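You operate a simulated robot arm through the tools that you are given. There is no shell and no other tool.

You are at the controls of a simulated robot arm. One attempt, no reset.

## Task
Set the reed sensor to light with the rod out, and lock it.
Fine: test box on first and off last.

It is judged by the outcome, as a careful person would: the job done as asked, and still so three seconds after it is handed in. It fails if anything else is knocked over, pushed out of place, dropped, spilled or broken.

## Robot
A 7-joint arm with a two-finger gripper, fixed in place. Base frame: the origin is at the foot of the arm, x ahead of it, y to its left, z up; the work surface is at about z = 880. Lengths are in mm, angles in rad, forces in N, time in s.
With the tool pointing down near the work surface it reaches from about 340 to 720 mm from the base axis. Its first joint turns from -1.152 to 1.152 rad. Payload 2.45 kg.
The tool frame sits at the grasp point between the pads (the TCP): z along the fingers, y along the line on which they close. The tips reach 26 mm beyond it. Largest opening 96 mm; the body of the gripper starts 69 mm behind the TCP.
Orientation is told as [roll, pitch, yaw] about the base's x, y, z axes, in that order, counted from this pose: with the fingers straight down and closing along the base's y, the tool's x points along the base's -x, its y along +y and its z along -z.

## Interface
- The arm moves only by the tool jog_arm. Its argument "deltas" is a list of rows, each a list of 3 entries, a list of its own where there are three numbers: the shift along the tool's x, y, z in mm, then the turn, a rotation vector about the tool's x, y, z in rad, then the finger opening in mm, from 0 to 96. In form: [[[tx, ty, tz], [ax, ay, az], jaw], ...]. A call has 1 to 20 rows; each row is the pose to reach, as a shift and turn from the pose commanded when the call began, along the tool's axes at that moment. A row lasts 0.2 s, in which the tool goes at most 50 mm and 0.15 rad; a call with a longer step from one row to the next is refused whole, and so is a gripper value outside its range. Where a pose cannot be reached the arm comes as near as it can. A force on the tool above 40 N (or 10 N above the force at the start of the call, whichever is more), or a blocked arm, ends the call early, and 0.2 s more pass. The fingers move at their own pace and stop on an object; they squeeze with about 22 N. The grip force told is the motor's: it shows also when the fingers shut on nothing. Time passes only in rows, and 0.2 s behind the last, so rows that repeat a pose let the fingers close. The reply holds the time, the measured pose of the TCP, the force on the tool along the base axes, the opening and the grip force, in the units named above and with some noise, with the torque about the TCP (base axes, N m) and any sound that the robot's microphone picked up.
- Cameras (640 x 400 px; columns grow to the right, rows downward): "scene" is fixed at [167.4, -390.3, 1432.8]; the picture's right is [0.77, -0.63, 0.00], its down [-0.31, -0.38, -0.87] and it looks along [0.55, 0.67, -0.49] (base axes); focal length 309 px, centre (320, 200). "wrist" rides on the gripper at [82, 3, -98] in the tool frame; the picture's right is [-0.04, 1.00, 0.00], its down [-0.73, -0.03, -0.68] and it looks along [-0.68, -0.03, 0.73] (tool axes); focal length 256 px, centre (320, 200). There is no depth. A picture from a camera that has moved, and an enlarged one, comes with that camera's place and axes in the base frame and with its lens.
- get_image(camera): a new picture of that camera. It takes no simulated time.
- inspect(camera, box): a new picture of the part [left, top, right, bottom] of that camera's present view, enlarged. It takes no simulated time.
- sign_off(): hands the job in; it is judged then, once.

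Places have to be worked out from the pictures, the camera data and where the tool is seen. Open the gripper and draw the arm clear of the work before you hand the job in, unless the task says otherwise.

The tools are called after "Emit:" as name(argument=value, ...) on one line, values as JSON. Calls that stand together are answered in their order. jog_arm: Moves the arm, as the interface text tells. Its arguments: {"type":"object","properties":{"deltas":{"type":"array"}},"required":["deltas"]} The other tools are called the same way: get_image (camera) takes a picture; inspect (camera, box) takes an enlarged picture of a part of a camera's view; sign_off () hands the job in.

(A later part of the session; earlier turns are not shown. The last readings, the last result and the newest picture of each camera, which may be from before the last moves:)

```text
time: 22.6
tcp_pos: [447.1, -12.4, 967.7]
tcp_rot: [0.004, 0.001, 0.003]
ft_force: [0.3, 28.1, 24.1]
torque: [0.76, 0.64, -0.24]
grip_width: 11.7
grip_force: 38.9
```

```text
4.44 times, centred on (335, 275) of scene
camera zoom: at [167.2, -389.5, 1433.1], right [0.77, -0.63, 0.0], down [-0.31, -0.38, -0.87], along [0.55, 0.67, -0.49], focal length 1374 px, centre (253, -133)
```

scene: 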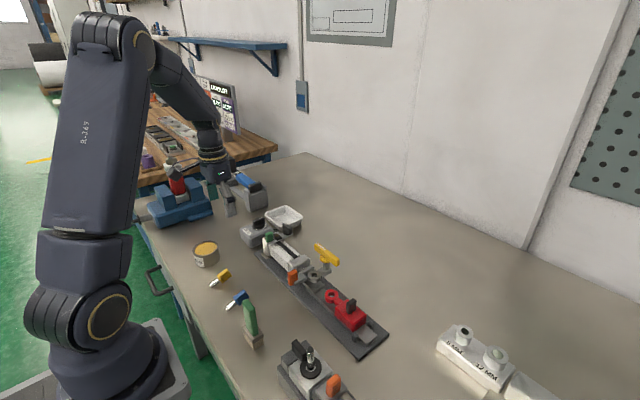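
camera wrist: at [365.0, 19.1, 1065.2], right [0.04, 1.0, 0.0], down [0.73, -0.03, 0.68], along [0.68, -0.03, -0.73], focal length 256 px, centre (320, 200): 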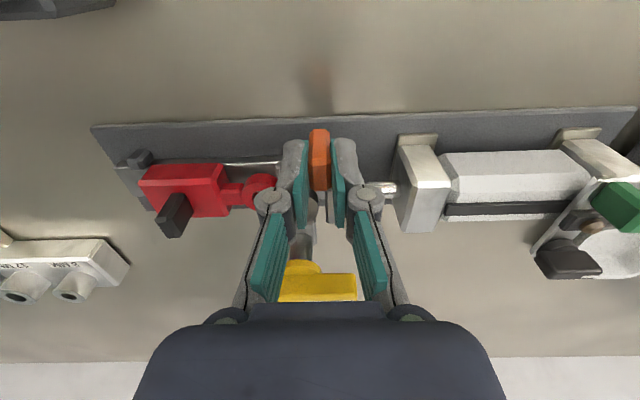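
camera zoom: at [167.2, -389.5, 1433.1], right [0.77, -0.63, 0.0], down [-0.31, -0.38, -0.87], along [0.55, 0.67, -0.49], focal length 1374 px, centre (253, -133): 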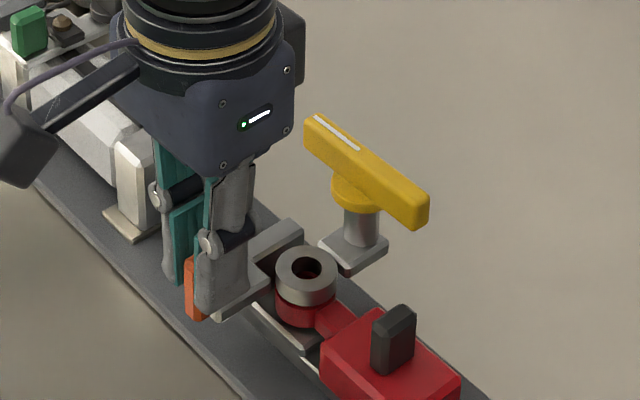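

The end stop is reached at tab y≈-12.4 with 28 N, and the eyes are coaxial. I relax the pull and open the fingers only a few millimetres, so that if the rod springs back it moves only slightly.

Emit:
jog_arm(deltas=[[[0, 2, 0], [0, 0, 0], 5], [[0, 3.5, 0], [0, 0, 0], 5], [[0, 3.5, 0], [0, 0, 0], 22], [[0, 3.5, 0], [0, 0, 0], 22], [[0, 3.5, 0], [0, 0, 0], 22]])

Emit:
inspect(camera="wrist", box=[220, 90, 420, 230])

Emit:
inspect(camera="scene", box=[290, 230, 380, 320])

```text
time: 23.8
tcp_pos: [447.9, -12.2, 968.0]
tcp_rot: [0.0, 0.001, 0.001]
ft_force: [0.5, 0.0, -0.5]
torque: [0.03, 0.0, 0.05]
grip_width: 21.7
grip_force: 0.1
```

```text
2.86 times, centred on (320, 160) of wrist
camera zoom: at [365.0, -10.1, 1065.0], right [0.04, 1.0, 0.0], down [0.73, -0.03, 0.68], along [0.68, -0.03, -0.73], focal length 731 px, centre (320, 314)
```

zoom: 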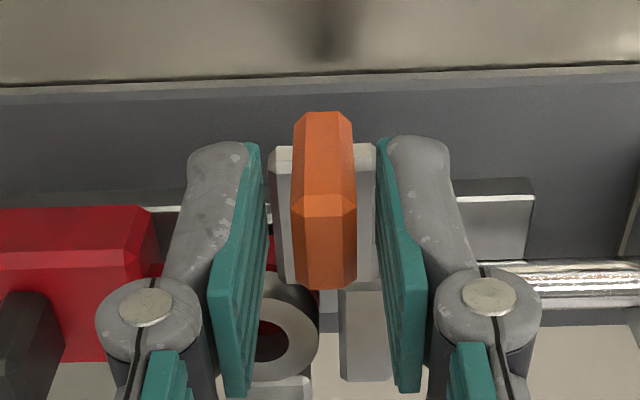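

```text
4.44 times, centred on (335, 275) of scene
camera zoom: at [167.4, -390.3, 1432.8], right [0.77, -0.63, 0.0], down [-0.31, -0.38, -0.87], along [0.55, 0.67, -0.49], focal length 1374 px, centre (253, -133)
```

zoom: 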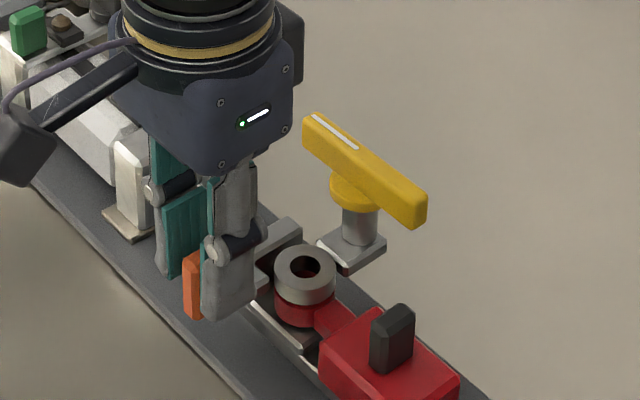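

The rod stays out by itself when released. Now I rise clear of the tab and go over to the sensor, whose green tab I place at about (478,194,956) and lock knob at about (538,199,952).

Emit:
jog_arm(deltas=[[[0, 0, -20], [0, 0, 0], 36], [[0, 0, -50], [0, 0, 0], 50], [[5, 40, -65], [0, 0, 0], 60], [[10, 85, -65], [0, 0, 0], 70], [[10, 130, -65], [0, 0, 0], 80], [[10, 175, -65], [0, 0, 0], 96], [[10, 206, -65], [0, 0, 0], 96]])

Emit:
get_image(camera="wrist")

Emit:
inspect(camera="wrist", box=[240, 120, 410, 240])

Emit:
inspect(camera="scene", box=[240, 210, 390, 350])

```text
time: 25.4
tcp_pos: [437.0, 194.0, 1032.2]
tcp_rot: [0.0, 0.0, 0.004]
ft_force: [-0.8, -0.3, 0.2]
torque: [-0.01, -0.05, 0.02]
grip_width: 96.1
grip_force: 0.0
```

```text
taken
camera wrist: at [355.7, 196.3, 1130.1], right [0.04, 1.0, 0.0], down [0.73, -0.03, 0.68], along [0.68, -0.03, -0.73], focal length 256 px, centre (320, 200)
```

wrist: 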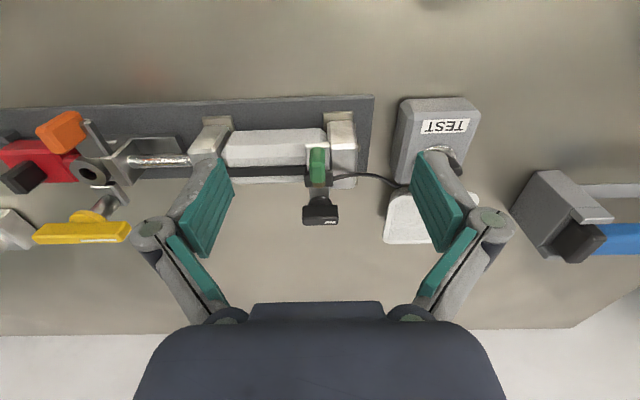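

```text
3.33 times, centred on (325, 180) of wrist
camera zoom: at [355.7, 196.3, 1130.1], right [0.04, 1.0, 0.0], down [0.73, -0.03, 0.68], along [0.68, -0.03, -0.73], focal length 853 px, centre (303, 267)
```

zoom: 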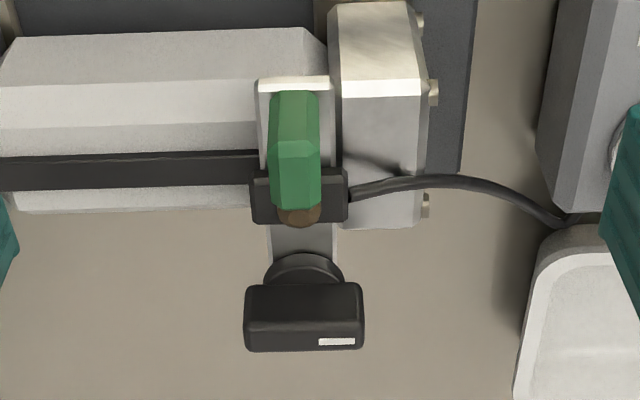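

```text
2.86 times, centred on (315, 280) of scene
camera zoom: at [167.4, -390.3, 1432.9], right [0.77, -0.63, 0.0], down [-0.31, -0.38, -0.87], along [0.55, 0.67, -0.49], focal length 883 px, centre (334, -29)
```

zoom: 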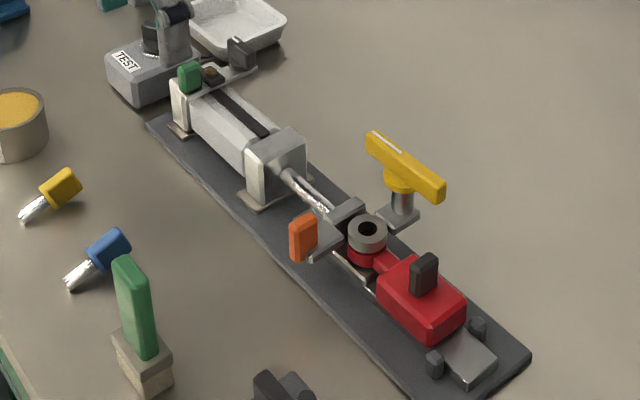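

The sensor is at the rear end, its LED is unlit with the rod out, and the green tab is about 12 mm thick at (477,191). I come down over it with the jaw at 36 mm, stopping above the bracket to check.

Emit:
jog_arm(deltas=[[[-20, -2, 10], [0, 0, 0], 60], [[-40, -3.5, 30], [0, 0, 0], 36], [[-40, -3.5, 45], [0, 0, 0], 36], [[-40, -3.5, 50], [0, 0, 0], 36]])

Emit:
inspect(camera="wrist", box=[220, 90, 420, 230])

Emit:
inspect(camera="scene", box=[230, 190, 330, 270])

```text
time: 26.4
tcp_pos: [478.2, 190.6, 983.0]
tcp_rot: [0.001, 0.0, 0.001]
ft_force: [-0.3, 0.4, -0.5]
torque: [-0.03, 0.0, 0.0]
grip_width: 36.0
grip_force: 0.0
```

```text
2.86 times, centred on (320, 160) of wrist
camera zoom: at [396.2, 192.6, 1080.3], right [0.04, 1.0, 0.0], down [0.73, -0.03, 0.68], along [0.68, -0.03, -0.73], focal length 731 px, centre (320, 314)
```

zoom: 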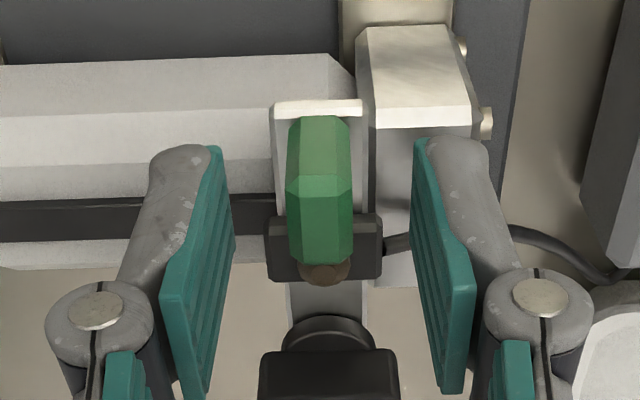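

```text
5.00 times, centred on (280, 230) of scene
camera zoom: at [167.4, -390.3, 1432.8], right [0.77, -0.63, 0.0], down [-0.31, -0.38, -0.87], along [0.55, 0.67, -0.49], focal length 1545 px, centre (520, 50)
```

zoom: 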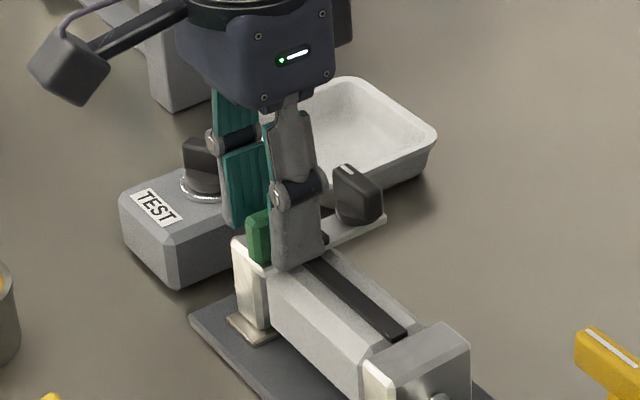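

The tab sits between the fingers with a bit of room above the bracket. I go down 7 mm and close.

Emit:
jog_arm(deltas=[[[0, 0, 4], [0, 0, 0], 36], [[0, 0, 7], [0, 0, 0], 30], [[0, 0, 7], [0, 0, 0], 18], [[0, 0, 7], [0, 0, 0], 5], [[0, 0, 7], [0, 0, 0], 5]])

Emit:
inspect(camera="wrist", box=[220, 90, 420, 230])

Emit:
inspect(camera="scene", box=[230, 190, 330, 270])

```text
time: 27.6
tcp_pos: [477.6, 189.3, 975.0]
tcp_rot: [0.0, -0.001, 0.001]
ft_force: [0.1, -0.3, -1.5]
torque: [-0.02, -0.27, -0.06]
grip_width: 11.5
grip_force: 38.5
```

```text
2.86 times, centred on (320, 160) of wrist
camera zoom: at [395.9, 192.8, 1073.3], right [0.04, 1.0, 0.0], down [0.73, -0.03, 0.68], along [0.68, -0.03, -0.73], focal length 731 px, centre (320, 314)
```

zoom: 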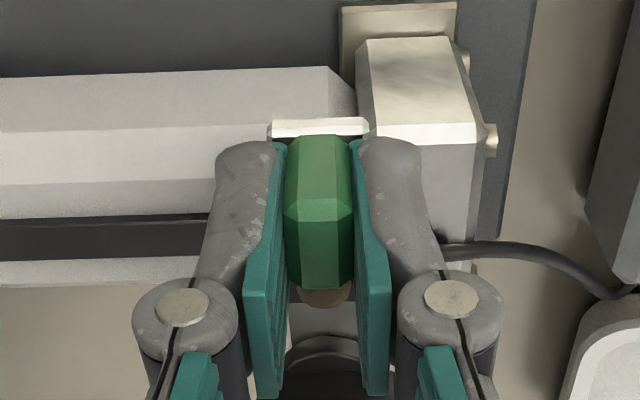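

```text
5.00 times, centred on (280, 230) of scene
camera zoom: at [167.4, -390.3, 1432.8], right [0.77, -0.63, 0.0], down [-0.31, -0.38, -0.87], along [0.55, 0.67, -0.49], focal length 1545 px, centre (520, 50)
```

zoom: 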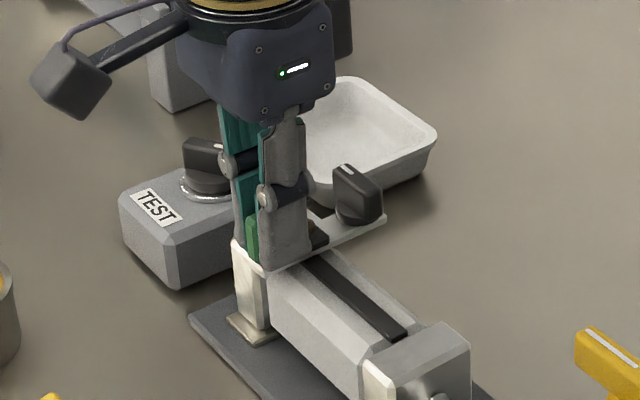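

Gripped, with the LED just visible beyond the tab. I try a small 5 mm move in -y to see whether the sensor slides or is locked.

Emit:
jog_arm(deltas=[[[0, -1.5, 0], [0, 0, 0], 5], [[0, -3, 0], [0, 0, 0], 5], [[0, -5, 0], [0, 0, 0], 5]])

Emit:
inspect(camera="wrist", box=[220, 90, 420, 230])

```text
time: 28.4
tcp_pos: [477.9, 184.3, 977.3]
tcp_rot: [0.0, -0.001, 0.001]
ft_force: [10.1, 0.6, -9.0]
torque: [0.0, 0.33, -0.01]
grip_width: 11.3
grip_force: 38.4
```

```text
2.86 times, centred on (320, 160) of wrist
camera zoom: at [395.7, 187.0, 1073.2], right [0.04, 1.0, 0.0], down [0.73, -0.03, 0.68], along [0.68, -0.03, -0.73], focal length 731 px, centre (320, 314)
```

zoom: 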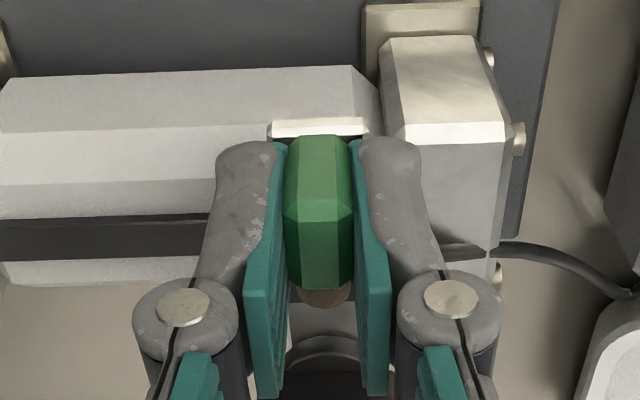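

The sensor slides freely, so it is unlocked. I continue in -y in modest steps and check the LED between.

Emit:
jog_arm(deltas=[[[-0.4, -4, 0.15], [0, 0, 0], 5], [[-0.4, -8, 0.15], [0, 0, 0], 5], [[-0.4, -12, 0.15], [0, 0, 0], 5], [[-0.4, -16, 0.15], [0, 0, 0], 5], [[-0.4, -20, 0.15], [0, 0, 0], 5], [[-0.4, -24, 0.15], [0, 0, 0], 5]])

Emit:
inspect(camera="wrist", box=[220, 90, 420, 230])

Emit:
inspect(camera="scene", box=[230, 190, 330, 270])

```text
time: 29.8
tcp_pos: [477.6, 161.3, 975.2]
tcp_rot: [0.002, -0.002, 0.003]
ft_force: [12.1, 1.6, -5.9]
torque: [0.02, -1.23, -0.04]
grip_width: 11.6
grip_force: 38.2
```

```text
2.86 times, centred on (320, 160) of wrist
camera zoom: at [395.7, 163.5, 1073.3], right [0.04, 1.0, 0.0], down [0.73, -0.03, 0.68], along [0.68, -0.03, -0.73], focal length 731 px, centre (320, 314)
```

zoom: 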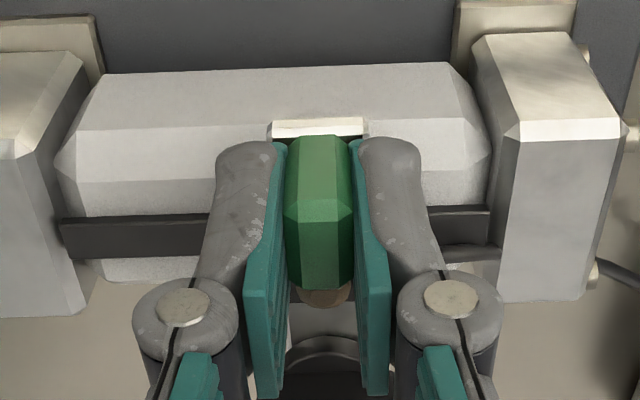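

```text
5.00 times, centred on (280, 230) of scene
camera zoom: at [167.8, -390.3, 1432.8], right [0.77, -0.63, 0.0], down [-0.31, -0.38, -0.87], along [0.55, 0.67, -0.49], focal length 1545 px, centre (520, 50)
```

zoom: 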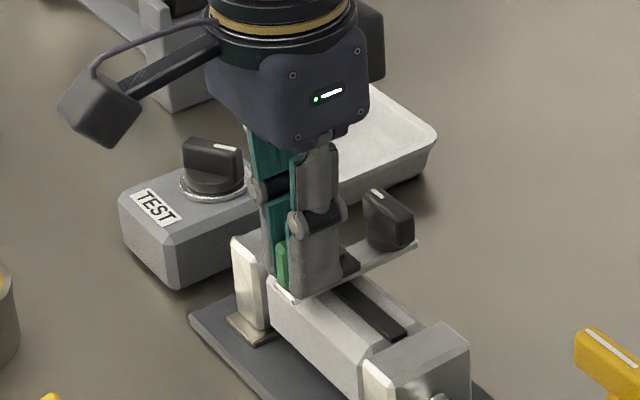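

Still unlit at y≈161. The slot runs from about y=100 to 199, so I keep on in shorter stretches.

Emit:
jog_arm(deltas=[[[-0.5, -3, 0.1], [0, 0, 0], 5], [[-0.5, -6, 0.1], [0, 0, 0], 5], [[-0.5, -9, 0.1], [0, 0, 0], 5]])

Emit:
inspect(camera="wrist", box=[260, 120, 380, 210])

```text
time: 30.6
tcp_pos: [477.6, 152.4, 976.2]
tcp_rot: [0.001, -0.001, 0.0]
ft_force: [11.2, -0.3, 0.3]
torque: [0.03, -0.71, -0.06]
grip_width: 11.2
grip_force: 38.4
```

```text
4.44 times, centred on (320, 165) of wrist
camera zoom: at [395.7, 154.6, 1073.3], right [0.04, 1.0, 0.0], down [0.73, -0.03, 0.68], along [0.68, -0.03, -0.73], focal length 1138 px, centre (320, 356)
```

zoom: 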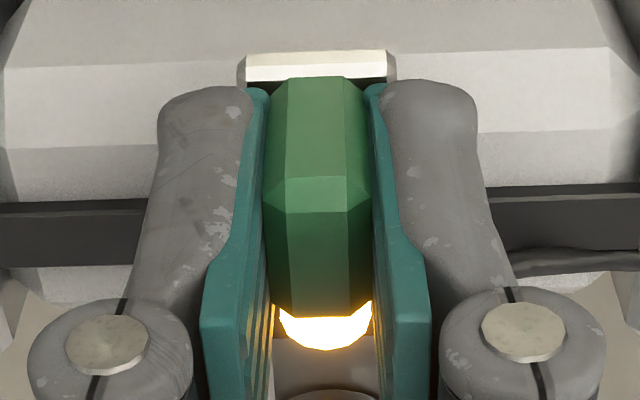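

The LED is lit at y≈152.4, which also confirms the test box is on. I map the lit range by continuing in 2 mm steps, so I can set it in the middle and not at an edge.

Emit:
jog_arm(deltas=[[[-0.3, -1, 0], [0, 0, 0], 5], [[-0.3, -2, 0], [0, 0, 0], 5]])

Emit:
inspect(camera="wrist", box=[260, 120, 380, 210])

```text
time: 31.2
tcp_pos: [477.8, 150.0, 975.6]
tcp_rot: [0.0, 0.0, 0.002]
ft_force: [8.0, 0.2, 6.9]
torque: [0.05, -0.57, 0.03]
grip_width: 11.4
grip_force: 37.8
```

```text
4.44 times, centred on (320, 165) of wrist
camera zoom: at [395.7, 153.0, 1073.4], right [0.04, 1.0, 0.0], down [0.73, -0.03, 0.68], along [0.68, -0.03, -0.73], focal length 1138 px, centre (320, 356)
```

zoom: 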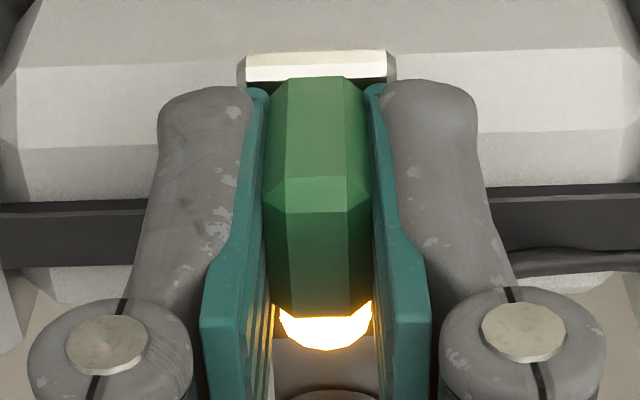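

Still lit (commanded y≈150). Next 2 mm.

Emit:
jog_arm(deltas=[[[0, -1, 0], [0, 0, 0], 5], [[0, -2, 0], [0, 0, 0], 5]])

Emit:
inspect(camera="wrist", box=[260, 120, 380, 210])

```text
time: 31.8
tcp_pos: [478.7, 147.7, 975.7]
tcp_rot: [-0.001, -0.001, 0.001]
ft_force: [3.4, 0.8, 13.7]
torque: [0.01, -0.13, 0.03]
grip_width: 11.3
grip_force: 38.4
```

```text
4.44 times, centred on (320, 165) of wrist
camera zoom: at [395.8, 150.6, 1073.4], right [0.04, 1.0, 0.0], down [0.73, -0.03, 0.68], along [0.68, -0.03, -0.73], focal length 1138 px, centre (320, 356)
```

zoom: 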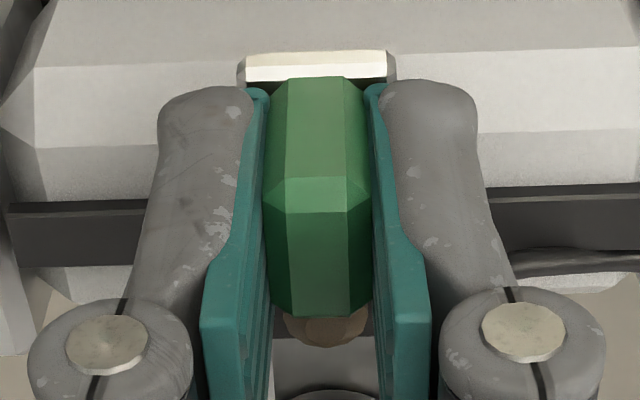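

Unlit again at y≈148, so that lit range is short and may be only a side lobe of the magnet. I keep mapping further along before choosing.

Emit:
jog_arm(deltas=[[[0.2, -1, -0.2], [0, 0, 0], 5], [[0.2, -2, -0.2], [0, 0, 0], 5]])

Emit:
inspect(camera="wrist", box=[260, 120, 380, 210])

```text
time: 32.4
tcp_pos: [477.7, 146.3, 975.9]
tcp_rot: [-0.001, 0.001, 0.003]
ft_force: [5.4, 0.4, 19.0]
torque: [0.02, 0.69, 0.0]
grip_width: 11.5
grip_force: 38.5
```

```text
4.44 times, centred on (320, 165) of wrist
camera zoom: at [395.6, 148.4, 1073.3], right [0.04, 1.0, 0.0], down [0.73, -0.03, 0.68], along [0.68, -0.03, -0.73], focal length 1138 px, centre (320, 356)
```

zoom: 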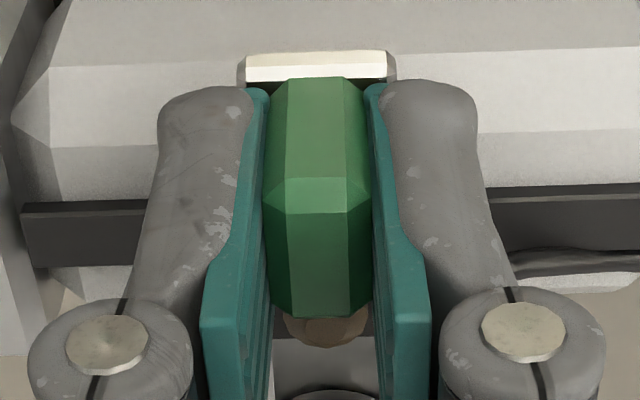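

Unlit at y≈146. I relax the z load a little and go on.

Emit:
jog_arm(deltas=[[[0, -1.5, -0.3], [0, 0, 0], 5], [[0, -3, -0.3], [0, 0, 0], 5]])

Emit:
inspect(camera="wrist", box=[260, 120, 380, 210])

```text
time: 33.0
tcp_pos: [477.8, 143.4, 975.2]
tcp_rot: [0.0, -0.003, 0.002]
ft_force: [8.7, 0.0, 14.2]
torque: [-0.01, 0.41, -0.02]
grip_width: 11.3
grip_force: 38.8
```

```text
4.44 times, centred on (320, 165) of wrist
camera zoom: at [395.5, 145.4, 1073.2], right [0.04, 1.0, 0.0], down [0.73, -0.03, 0.68], along [0.68, -0.03, -0.73], focal length 1138 px, centre (320, 356)
```

zoom: 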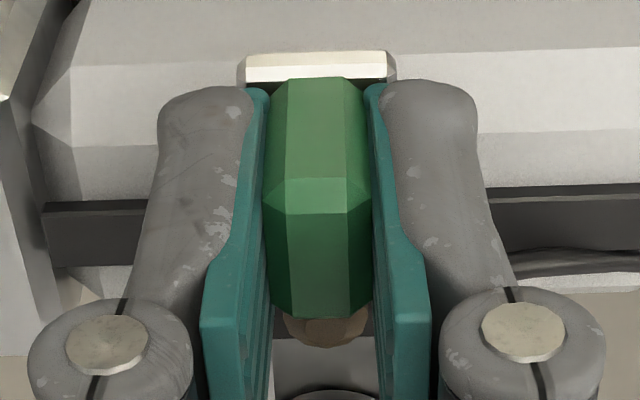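

Unlit at y≈143. I continue in 3 mm steps.

Emit:
jog_arm(deltas=[[[0, -1.5, -0.2], [0, 0, 0], 5], [[0, -3, -0.2], [0, 0, 0], 5]])

Emit:
inspect(camera="wrist", box=[260, 120, 380, 210])

```text
time: 33.6
tcp_pos: [476.6, 139.9, 976.1]
tcp_rot: [0.002, 0.0, 0.003]
ft_force: [4.8, 0.5, 1.9]
torque: [0.02, -1.24, -0.08]
grip_width: 11.6
grip_force: 38.6
```

```text
4.44 times, centred on (320, 165) of wrist
camera zoom: at [395.8, 142.2, 1073.3], right [0.04, 1.0, 0.0], down [0.73, -0.03, 0.68], along [0.68, -0.03, -0.73], focal length 1138 px, centre (320, 356)
```

zoom: 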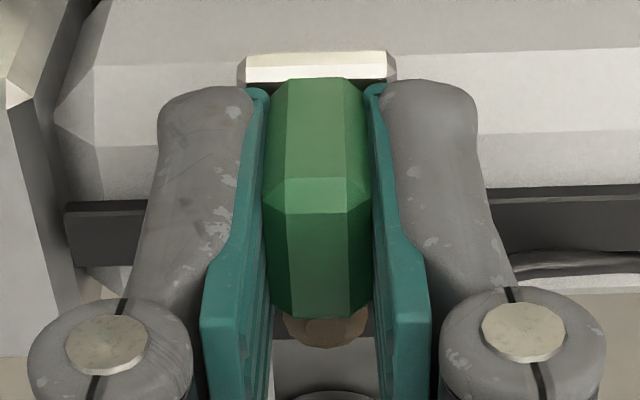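

Unlit at y≈140. I continue.

Emit:
jog_arm(deltas=[[[0, -1.5, 0], [0, 0, 0], 5], [[0, -3, 0], [0, 0, 0], 5]])

Emit:
inspect(camera="wrist", box=[260, 120, 380, 210])

```text
time: 34.2
tcp_pos: [479.0, 135.8, 974.4]
tcp_rot: [0.0, 0.002, 0.001]
ft_force: [8.1, 0.0, -6.8]
torque: [0.01, -0.11, -0.01]
grip_width: 11.5
grip_force: 38.1
```

```text
4.44 times, centred on (320, 165) of wrist
camera zoom: at [395.9, 138.8, 1073.4], right [0.04, 1.0, 0.0], down [0.73, -0.03, 0.68], along [0.68, -0.03, -0.74], focal length 1138 px, centre (320, 356)
```

zoom: 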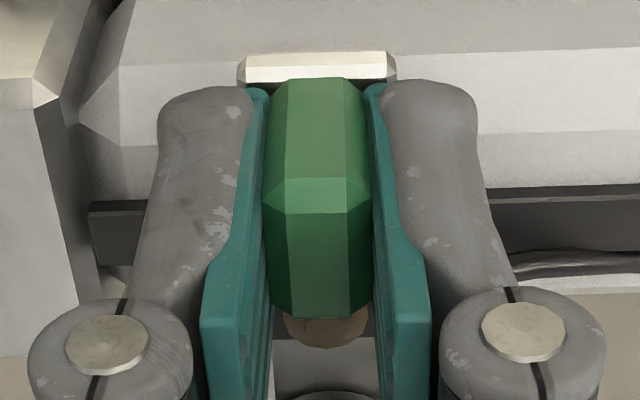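

Unlit at y≈137. I continue.

Emit:
jog_arm(deltas=[[[0, -1.5, 0], [0, 0, 0], 5], [[0, -3, 0], [0, 0, 0], 5]])

Emit:
inspect(camera="wrist", box=[260, 120, 380, 210])

```text
time: 34.8
tcp_pos: [478.8, 133.8, 975.1]
tcp_rot: [0.0, 0.003, 0.003]
ft_force: [3.8, -0.4, -17.6]
torque: [0.0, -0.99, -0.03]
grip_width: 11.4
grip_force: 38.2
```

```text
4.44 times, centred on (320, 165) of wrist
camera zoom: at [396.0, 135.9, 1073.5], right [0.04, 1.0, 0.0], down [0.74, -0.03, 0.68], along [0.68, -0.03, -0.74], focal length 1138 px, centre (320, 356)
```

zoom: 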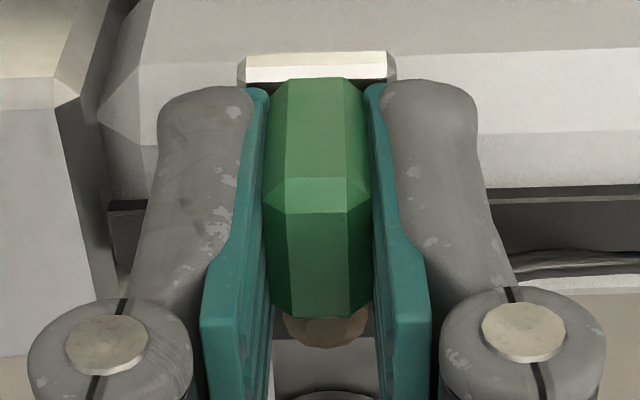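

Unlit at y≈134. I trim z by 0.2 mm and go on.

Emit:
jog_arm(deltas=[[[0, -1.5, 0.2], [0, 0, 0], 5], [[0, -3, 0.2], [0, 0, 0], 5]])

Emit:
inspect(camera="wrist", box=[260, 120, 380, 210])

```text
time: 35.4
tcp_pos: [477.1, 131.0, 976.1]
tcp_rot: [0.001, 0.004, 0.001]
ft_force: [2.4, 0.9, -16.7]
torque: [0.03, 0.76, -0.02]
grip_width: 11.3
grip_force: 38.1
```

```text
4.44 times, centred on (320, 165) of wrist
camera zoom: at [396.0, 132.9, 1073.6], right [0.04, 1.0, 0.0], down [0.74, -0.03, 0.68], along [0.68, -0.03, -0.74], focal length 1138 px, centre (320, 356)
```

zoom: 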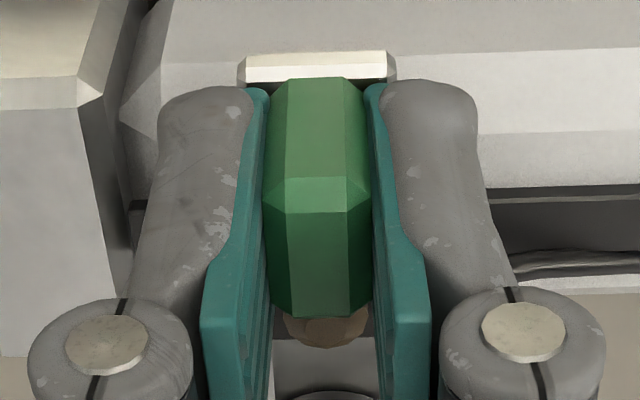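

Unlit at y≈131. I continue in -y with a small z trim.

Emit:
jog_arm(deltas=[[[0, -1.5, 0.3], [0, 0, 0], 5], [[0, -3, 0.3], [0, 0, 0], 5]])

Emit:
inspect(camera="wrist", box=[260, 120, 380, 210])

```text
time: 36.0
tcp_pos: [477.6, 128.5, 975.3]
tcp_rot: [0.0, 0.0, 0.0]
ft_force: [-0.8, 2.2, -6.8]
torque: [0.06, 0.89, -0.02]
grip_width: 11.4
grip_force: 38.4
```

```text
4.44 times, centred on (320, 165) of wrist
camera zoom: at [395.7, 130.4, 1073.4], right [0.04, 1.0, 0.0], down [0.73, -0.03, 0.68], along [0.68, -0.03, -0.73], focal length 1138 px, centre (320, 356)
```

zoom: 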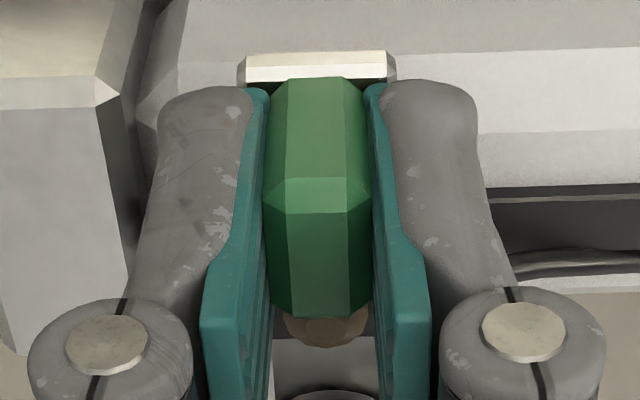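

Unlit at y≈128. There is still slot left before the front cap, so I keep mapping.

Emit:
jog_arm(deltas=[[[0, -1.5, 0.1], [0, 0, 0], 5], [[0, -3, 0.1], [0, 0, 0], 5]])

Emit:
inspect(camera="wrist", box=[260, 120, 380, 210])

```text
time: 36.6
tcp_pos: [479.6, 125.3, 975.2]
tcp_rot: [0.001, 0.0, 0.003]
ft_force: [-2.6, 0.6, 0.5]
torque: [0.03, 0.49, -0.05]
grip_width: 11.5
grip_force: 37.9
```

```text
4.44 times, centred on (320, 165) of wrist
camera zoom: at [395.6, 128.1, 1073.4], right [0.04, 1.0, 0.0], down [0.73, -0.03, 0.68], along [0.68, -0.03, -0.73], focal length 1138 px, centre (320, 356)
```

zoom: 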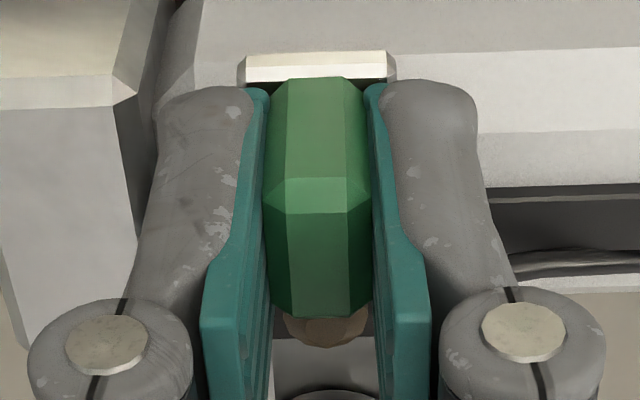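

Unlit at y≈125. I continue.

Emit:
jog_arm(deltas=[[[0, -1.5, 0], [0, 0, 0], 5], [[0, -3, 0], [0, 0, 0], 5]])

Emit:
inspect(camera="wrist", box=[260, 120, 380, 210])

```text
time: 37.2
tcp_pos: [477.5, 122.9, 975.4]
tcp_rot: [0.0, 0.0, 0.002]
ft_force: [-3.7, 1.0, 11.7]
torque: [0.03, 0.99, -0.07]
grip_width: 11.5
grip_force: 38.3
```

```text
4.44 times, centred on (320, 165) of wrist
camera zoom: at [395.6, 124.7, 1073.3], right [0.04, 1.0, 0.0], down [0.73, -0.03, 0.68], along [0.68, -0.03, -0.73], focal length 1138 px, centre (320, 356)
```

zoom: 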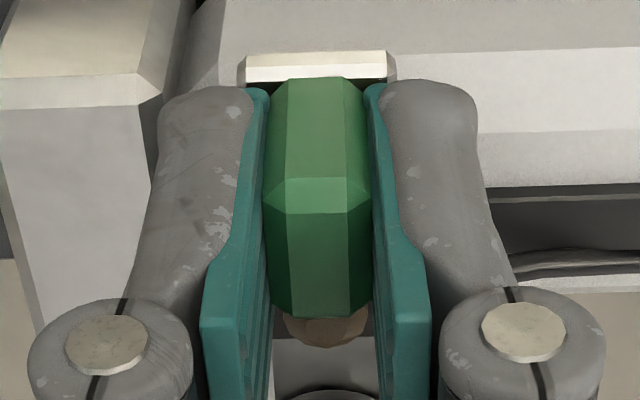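

Unlit at y≈122. The rear cap cleared the fingers earlier at this height, so the front one will too; I continue.

Emit:
jog_arm(deltas=[[[0, -1.5, -0.15], [0, 0, 0], 5], [[0, -3, -0.15], [0, 0, 0], 5]])

Emit:
inspect(camera="wrist", box=[260, 120, 380, 210])

```text
time: 37.8
tcp_pos: [476.9, 119.3, 976.2]
tcp_rot: [0.0, -0.001, 0.003]
ft_force: [-4.6, 0.3, 11.8]
torque: [0.03, 0.2, 0.01]
grip_width: 11.3
grip_force: 38.7
```

```text
4.44 times, centred on (320, 165) of wrist
camera zoom: at [395.5, 121.9, 1073.3], right [0.04, 1.0, 0.0], down [0.73, -0.03, 0.68], along [0.68, -0.03, -0.73], focal length 1138 px, centre (320, 356)
```

zoom: 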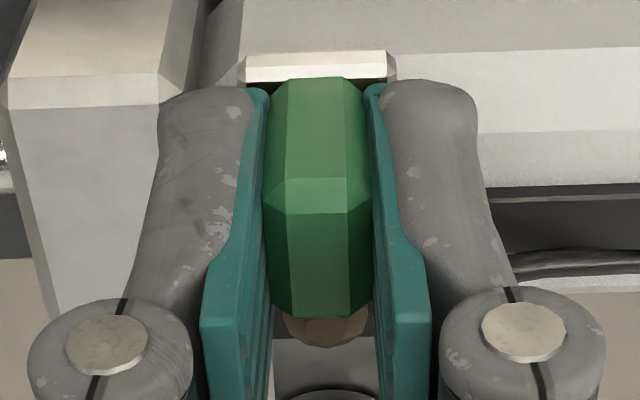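

Unlit at y≈119. I continue to the end of the slot, watching for its stop.

Emit:
jog_arm(deltas=[[[0, -1.5, -0.15], [0, 0, 0], 5], [[0, -3, -0.15], [0, 0, 0], 5]])

Emit:
inspect(camera="wrist", box=[260, 120, 380, 210])

```text
time: 38.4
tcp_pos: [477.5, 116.3, 976.3]
tcp_rot: [0.001, -0.002, 0.001]
ft_force: [-4.6, 0.5, 11.7]
torque: [-0.01, -0.71, -0.01]
grip_width: 11.6
grip_force: 38.6
```

```text
4.44 times, centred on (320, 165) of wrist
camera zoom: at [395.5, 118.9, 1073.3], right [0.04, 1.0, 0.0], down [0.73, -0.03, 0.68], along [0.68, -0.03, -0.73], focal length 1138 px, centre (320, 356)
```

zoom: 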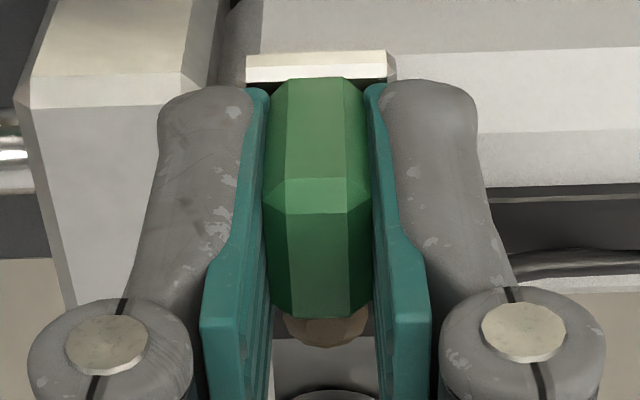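

Unlit at y≈116, with the bracket close to the front cap. One more gentle step to the end.

Emit:
jog_arm(deltas=[[[0, -1, -0.1], [0, 0, 0], 5], [[0, -2, -0.1], [0, 0, 0], 5], [[0, -3, -0.1], [0, 0, 0], 5]])

Emit:
inspect(camera="wrist", box=[260, 120, 380, 210])

Emit:
inspect(camera="scene", box=[240, 210, 390, 350])

```text
time: 39.2
tcp_pos: [477.9, 113.6, 976.4]
tcp_rot: [-0.001, 0.0, 0.001]
ft_force: [-5.6, 0.6, 21.1]
torque: [0.05, 0.35, -0.05]
grip_width: 11.6
grip_force: 39.0
```

```text
4.44 times, centred on (320, 165) of wrist
camera zoom: at [395.7, 115.8, 1073.3], right [0.04, 1.0, 0.0], down [0.73, -0.03, 0.68], along [0.68, -0.03, -0.73], focal length 1138 px, centre (320, 356)
```

zoom: 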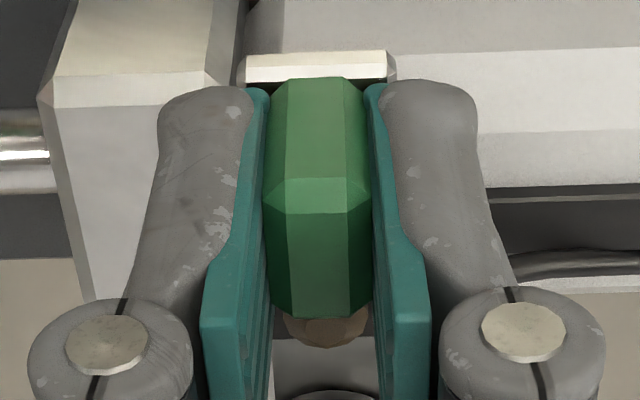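

```text
2.86 times, centred on (315, 280) of scene
camera zoom: at [167.0, -390.4, 1432.9], right [0.77, -0.63, 0.0], down [-0.31, -0.38, -0.87], along [0.55, 0.67, -0.49], focal length 883 px, centre (334, -29)
```

zoom: 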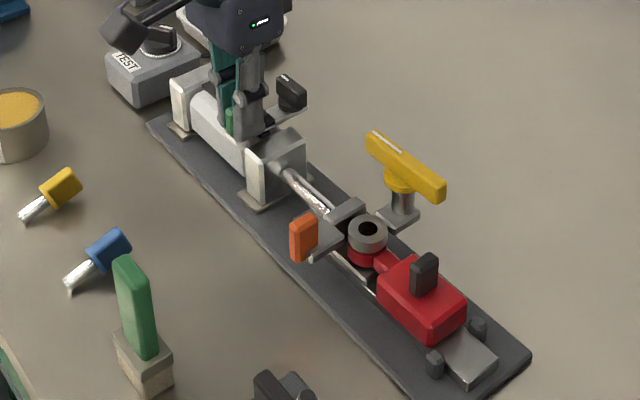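

No lit spot at any sample from y≈148 to 113, so the lit range seen so far is around 149–155. Before I go back to centre on it, I check that the rod's stop really is the end of stroke and that the red block has not moved against its pins.

Emit:
inspect(camera="scene", box=[310, 260, 390, 350])

Emit:
inspect(camera="scene", box=[310, 275, 380, 345])

Emit:
inspect(camera="wrist", box=[0, 90, 260, 270])

```text
4.44 times, centred on (350, 305) of scene
camera zoom: at [167.0, -390.4, 1432.9], right [0.77, -0.63, 0.0], down [-0.31, -0.38, -0.87], along [0.55, 0.67, -0.49], focal length 1374 px, centre (187, -267)
```

zoom: 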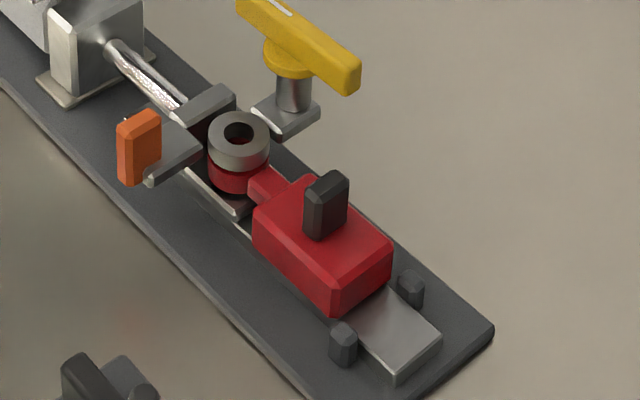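

```text
5.71 times, centred on (345, 310) of scene
camera zoom: at [167.0, -390.4, 1432.9], right [0.77, -0.63, 0.0], down [-0.31, -0.38, -0.87], along [0.55, 0.67, -0.49], focal length 1766 px, centre (177, -429)
```

zoom: 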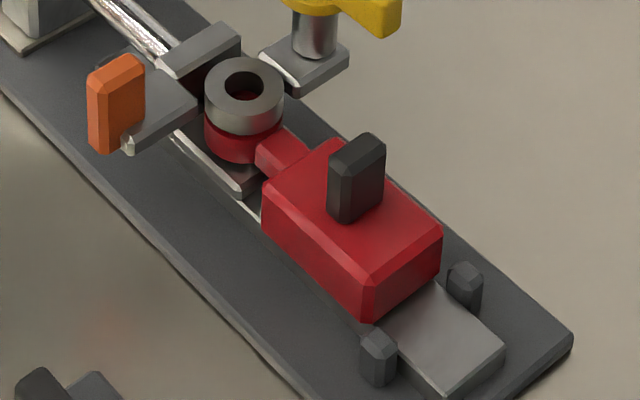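

```text
2.22 times, centred on (130, 180) of wrist
camera zoom: at [395.7, 115.8, 1073.3], right [0.04, 1.0, 0.0], down [0.73, -0.03, 0.68], along [0.68, -0.03, -0.73], focal length 569 px, centre (742, 244)
```

zoom: 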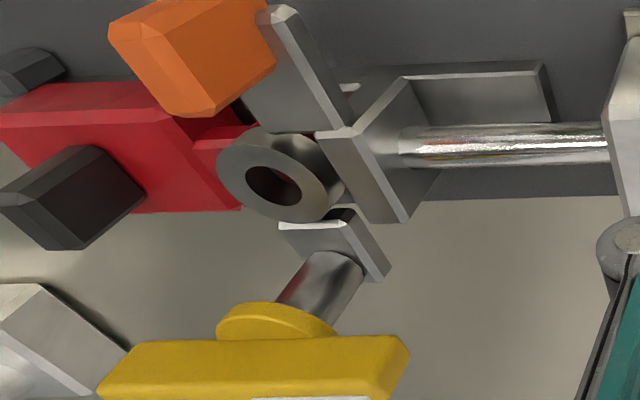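

The red block is exactly where it was, and the rod's eye is still coaxial with it, so the rod is at its stop. I slide the sensor back in +y to just before the lit range.

Emit:
jog_arm(deltas=[[[0, 4, -0.3], [0, 0, 0], 5], [[0, 9, -0.3], [0, 0, 0], 5], [[0, 14, -0.3], [0, 0, 0], 5], [[0, 19, -0.3], [0, 0, 0], 5], [[0, 24, -0.2], [0, 0, 0], 5], [[0, 29, -0.1], [0, 0, 0], 5], [[0, 33, 0], [0, 0, 0], 5], [[0, 35, 0], [0, 0, 0], 5]])

Emit:
inspect(camera="wrist", box=[260, 120, 380, 210])

```text
time: 41.0
tcp_pos: [478.8, 148.9, 975.6]
tcp_rot: [0.0, 0.002, 0.003]
ft_force: [-6.6, -0.4, 8.9]
torque: [-0.02, -0.25, -0.04]
grip_width: 11.6
grip_force: 38.3
```

```text
4.44 times, centred on (320, 165) of wrist
camera zoom: at [395.7, 151.5, 1073.2], right [0.04, 1.0, 0.0], down [0.73, -0.03, 0.68], along [0.68, -0.03, -0.73], focal length 1138 px, centre (320, 356)
```

zoom: 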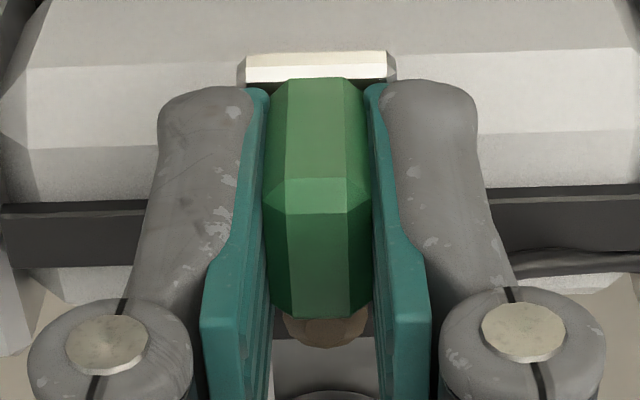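

Unlit at camera y=151.5 (it was lit at 153.0 and 154.6). I step up 1 mm at a time to find the edges.

Emit:
jog_arm(deltas=[[[0, 0.5, -0.1], [0, 0, 0], 5], [[0, 1, -0.1], [0, 0, 0], 5]])

Emit:
inspect(camera="wrist", box=[260, 120, 380, 210])

```text
time: 41.6
tcp_pos: [477.2, 149.2, 975.6]
tcp_rot: [-0.001, 0.001, 0.002]
ft_force: [-0.8, -0.2, 2.7]
torque: [-0.01, 0.41, -0.04]
grip_width: 11.5
grip_force: 38.0
```

```text
4.44 times, centred on (320, 165) of wrist
camera zoom: at [395.7, 151.7, 1073.2], right [0.04, 1.0, 0.0], down [0.73, -0.03, 0.68], along [0.68, -0.03, -0.73], focal length 1138 px, centre (320, 356)
```

zoom: 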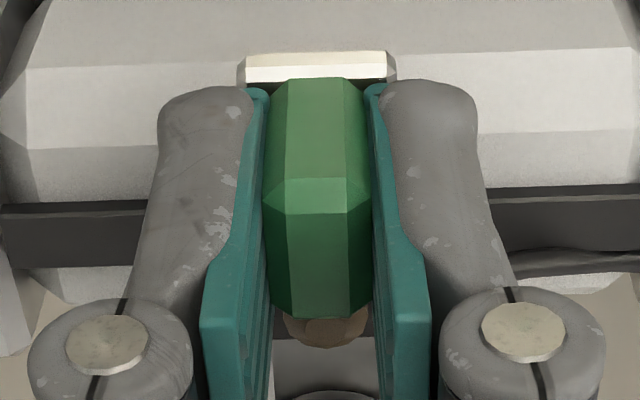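

Unlit, and the arm moved just 0.2 mm. Another 1 mm.

Emit:
jog_arm(deltas=[[[0, 0.5, 0], [0, 0, 0], 5], [[0, 1, 0], [0, 0, 0], 5]])

Emit:
inspect(camera="wrist", box=[260, 120, 380, 210])

```text
time: 42.2
tcp_pos: [477.8, 151.0, 976.1]
tcp_rot: [0.001, -0.001, 0.002]
ft_force: [-3.6, 0.1, -7.3]
torque: [-0.01, -0.97, -0.06]
grip_width: 11.3
grip_force: 38.0
```

```text
4.44 times, centred on (320, 165) of wrist
camera zoom: at [395.8, 152.7, 1073.3], right [0.04, 1.0, 0.0], down [0.73, -0.03, 0.68], along [0.68, -0.03, -0.73], focal length 1138 px, centre (320, 356)
```

zoom: 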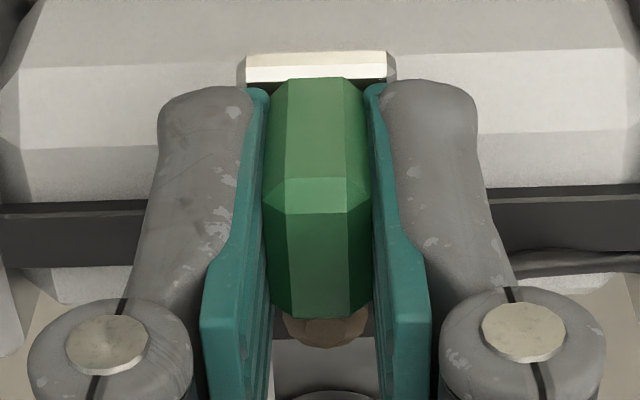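

Unlit at 152.7. Next 1 mm.

Emit:
jog_arm(deltas=[[[0, 0.5, 0], [0, 0, 0], 5], [[0, 1, 0], [0, 0, 0], 5]])

Emit:
inspect(camera="wrist", box=[260, 120, 380, 210])

```text
time: 42.8
tcp_pos: [477.8, 150.5, 975.2]
tcp_rot: [0.001, 0.0, 0.002]
ft_force: [-1.0, -0.7, 2.5]
torque: [0.0, 1.08, 0.01]
grip_width: 11.3
grip_force: 38.4
```

```text
4.44 times, centred on (320, 165) of wrist
camera zoom: at [395.8, 153.4, 1073.3], right [0.04, 1.0, 0.0], down [0.73, -0.03, 0.68], along [0.68, -0.03, -0.73], focal length 1138 px, centre (320, 356)
```

zoom: 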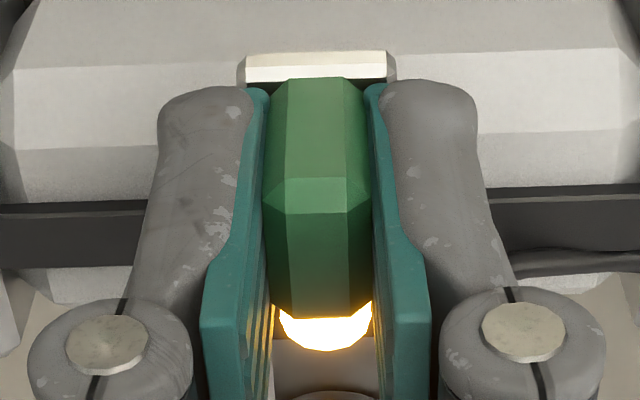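

Lit at 153.4, so the lower edge is near 153. I go up in 1.5 mm steps to find the upper edge.

Emit:
jog_arm(deltas=[[[0, 0.8, 0], [0, 0, 0], 5], [[0, 1.5, 0], [0, 0, 0], 5]])

Emit:
inspect(camera="wrist", box=[260, 120, 380, 210])

```text
time: 43.4
tcp_pos: [477.2, 152.4, 975.6]
tcp_rot: [0.001, -0.001, 0.002]
ft_force: [-3.1, -0.5, -7.0]
torque: [-0.04, -0.32, -0.07]
grip_width: 11.4
grip_force: 38.1
```

```text
4.44 times, centred on (320, 165) of wrist
camera zoom: at [395.8, 155.5, 1073.3], right [0.04, 1.0, 0.0], down [0.73, -0.03, 0.68], along [0.68, -0.03, -0.73], focal length 1138 px, centre (320, 356)
```

zoom: 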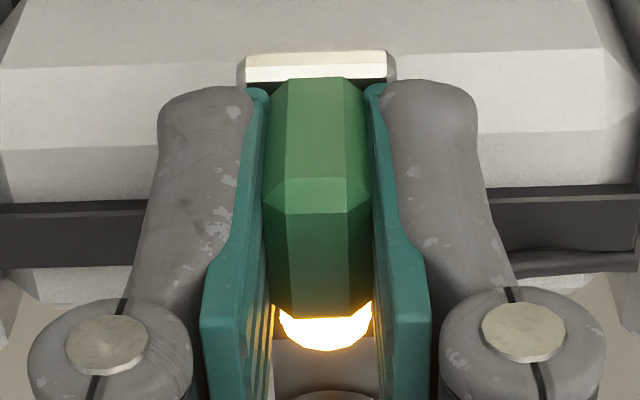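

Lit at 155.5. Next 1.5 mm.

Emit:
jog_arm(deltas=[[[0, 0.8, 0], [0, 0, 0], 5], [[0, 1.5, 0], [0, 0, 0], 5]])

Emit:
inspect(camera="wrist", box=[260, 120, 380, 210])

```text
time: 44.0
tcp_pos: [479.1, 155.0, 976.0]
tcp_rot: [0.0, 0.0, 0.002]
ft_force: [-3.9, -1.0, -1.6]
torque: [-0.02, 0.05, -0.03]
grip_width: 11.3
grip_force: 38.2
```

```text
4.44 times, centred on (320, 165) of wrist
camera zoom: at [395.8, 157.0, 1073.3], right [0.04, 1.0, 0.0], down [0.73, -0.03, 0.68], along [0.68, -0.03, -0.73], focal length 1138 px, centre (320, 356)
```

zoom: 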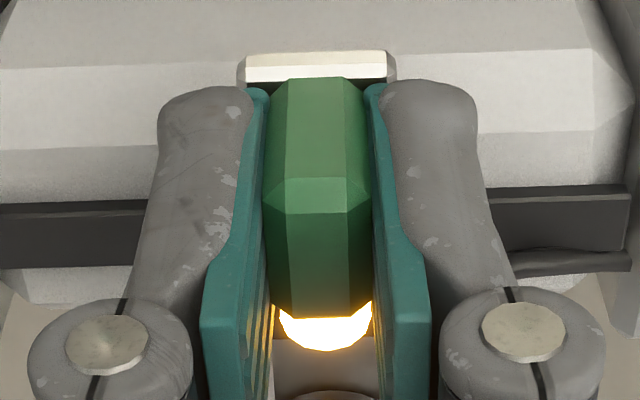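

Lit at 157.0. Next 1.5 mm.

Emit:
jog_arm(deltas=[[[0, 0.8, 0], [0, 0, 0], 5], [[0, 1.5, 0], [0, 0, 0], 5]])

Emit:
inspect(camera="wrist", box=[260, 120, 380, 210])

```text
time: 44.6
tcp_pos: [476.6, 155.7, 976.2]
tcp_rot: [0.0, 0.0, 0.003]
ft_force: [-4.6, 0.2, 4.9]
torque: [-0.04, 0.55, -0.05]
grip_width: 11.5
grip_force: 38.3
```

```text
4.44 times, centred on (320, 165) of wrist
camera zoom: at [395.8, 158.9, 1073.3], right [0.04, 1.0, 0.0], down [0.73, -0.03, 0.68], along [0.68, -0.03, -0.73], focal length 1138 px, centre (320, 356)
```

zoom: 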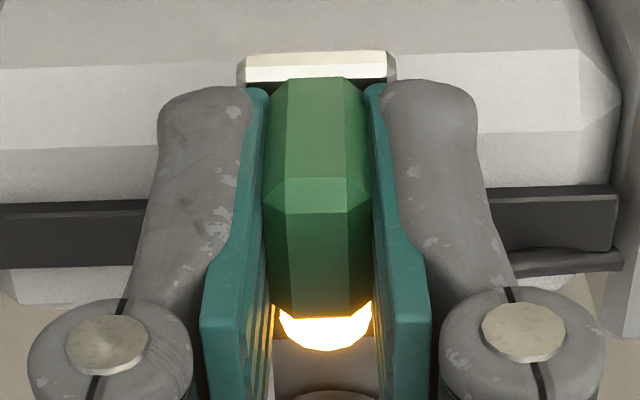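

Lit at 158.9. Next 1.5 mm.

Emit:
jog_arm(deltas=[[[0, 0.8, 0], [0, 0, 0], 5], [[0, 1.5, 0], [0, 0, 0], 5]])

Emit:
inspect(camera="wrist", box=[260, 120, 380, 210])

```text
time: 45.2
tcp_pos: [478.3, 157.8, 975.5]
tcp_rot: [0.0, -0.001, 0.003]
ft_force: [-4.8, -1.4, 3.9]
torque: [-0.01, 0.46, -0.09]
grip_width: 11.3
grip_force: 38.5
```

```text
4.44 times, centred on (320, 165) of wrist
camera zoom: at [395.7, 160.1, 1073.2], right [0.04, 1.0, 0.0], down [0.73, -0.03, 0.68], along [0.68, -0.03, -0.73], focal length 1138 px, centre (320, 356)
```

zoom: 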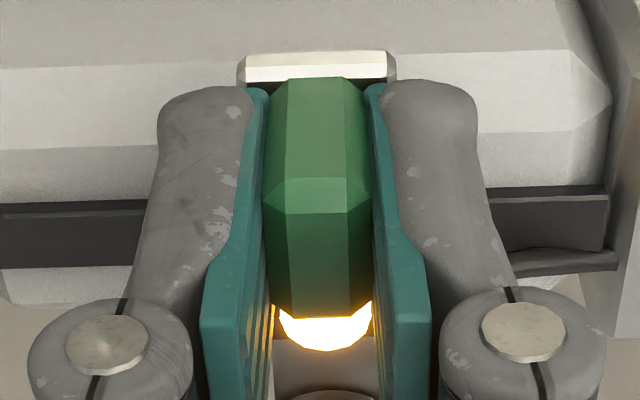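

Lit at 160.1. Next 1.5 mm.

Emit:
jog_arm(deltas=[[[0, 0.8, 0], [0, 0, 0], 5], [[0, 1.5, 0], [0, 0, 0], 5]])

Emit:
inspect(camera="wrist", box=[260, 120, 380, 210])

```text
time: 45.8
tcp_pos: [478.7, 157.8, 975.8]
tcp_rot: [0.0, 0.001, 0.001]
ft_force: [-9.3, -0.1, 0.8]
torque: [-0.01, -0.65, -0.01]
grip_width: 11.2
grip_force: 38.5
```

```text
4.44 times, centred on (320, 165) of wrist
camera zoom: at [395.9, 161.1, 1073.3], right [0.04, 1.0, 0.0], down [0.73, -0.03, 0.68], along [0.68, -0.03, -0.73], focal length 1138 px, centre (320, 356)
```

zoom: 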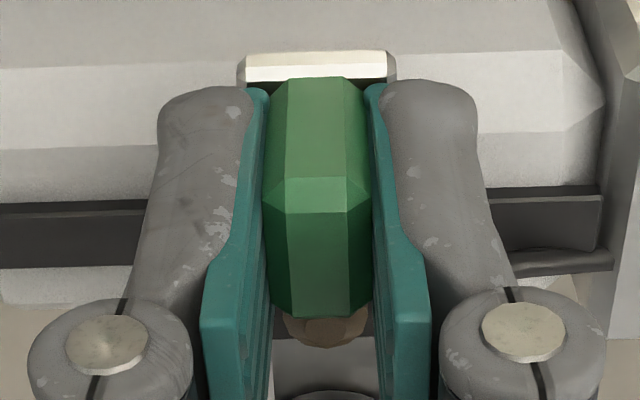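

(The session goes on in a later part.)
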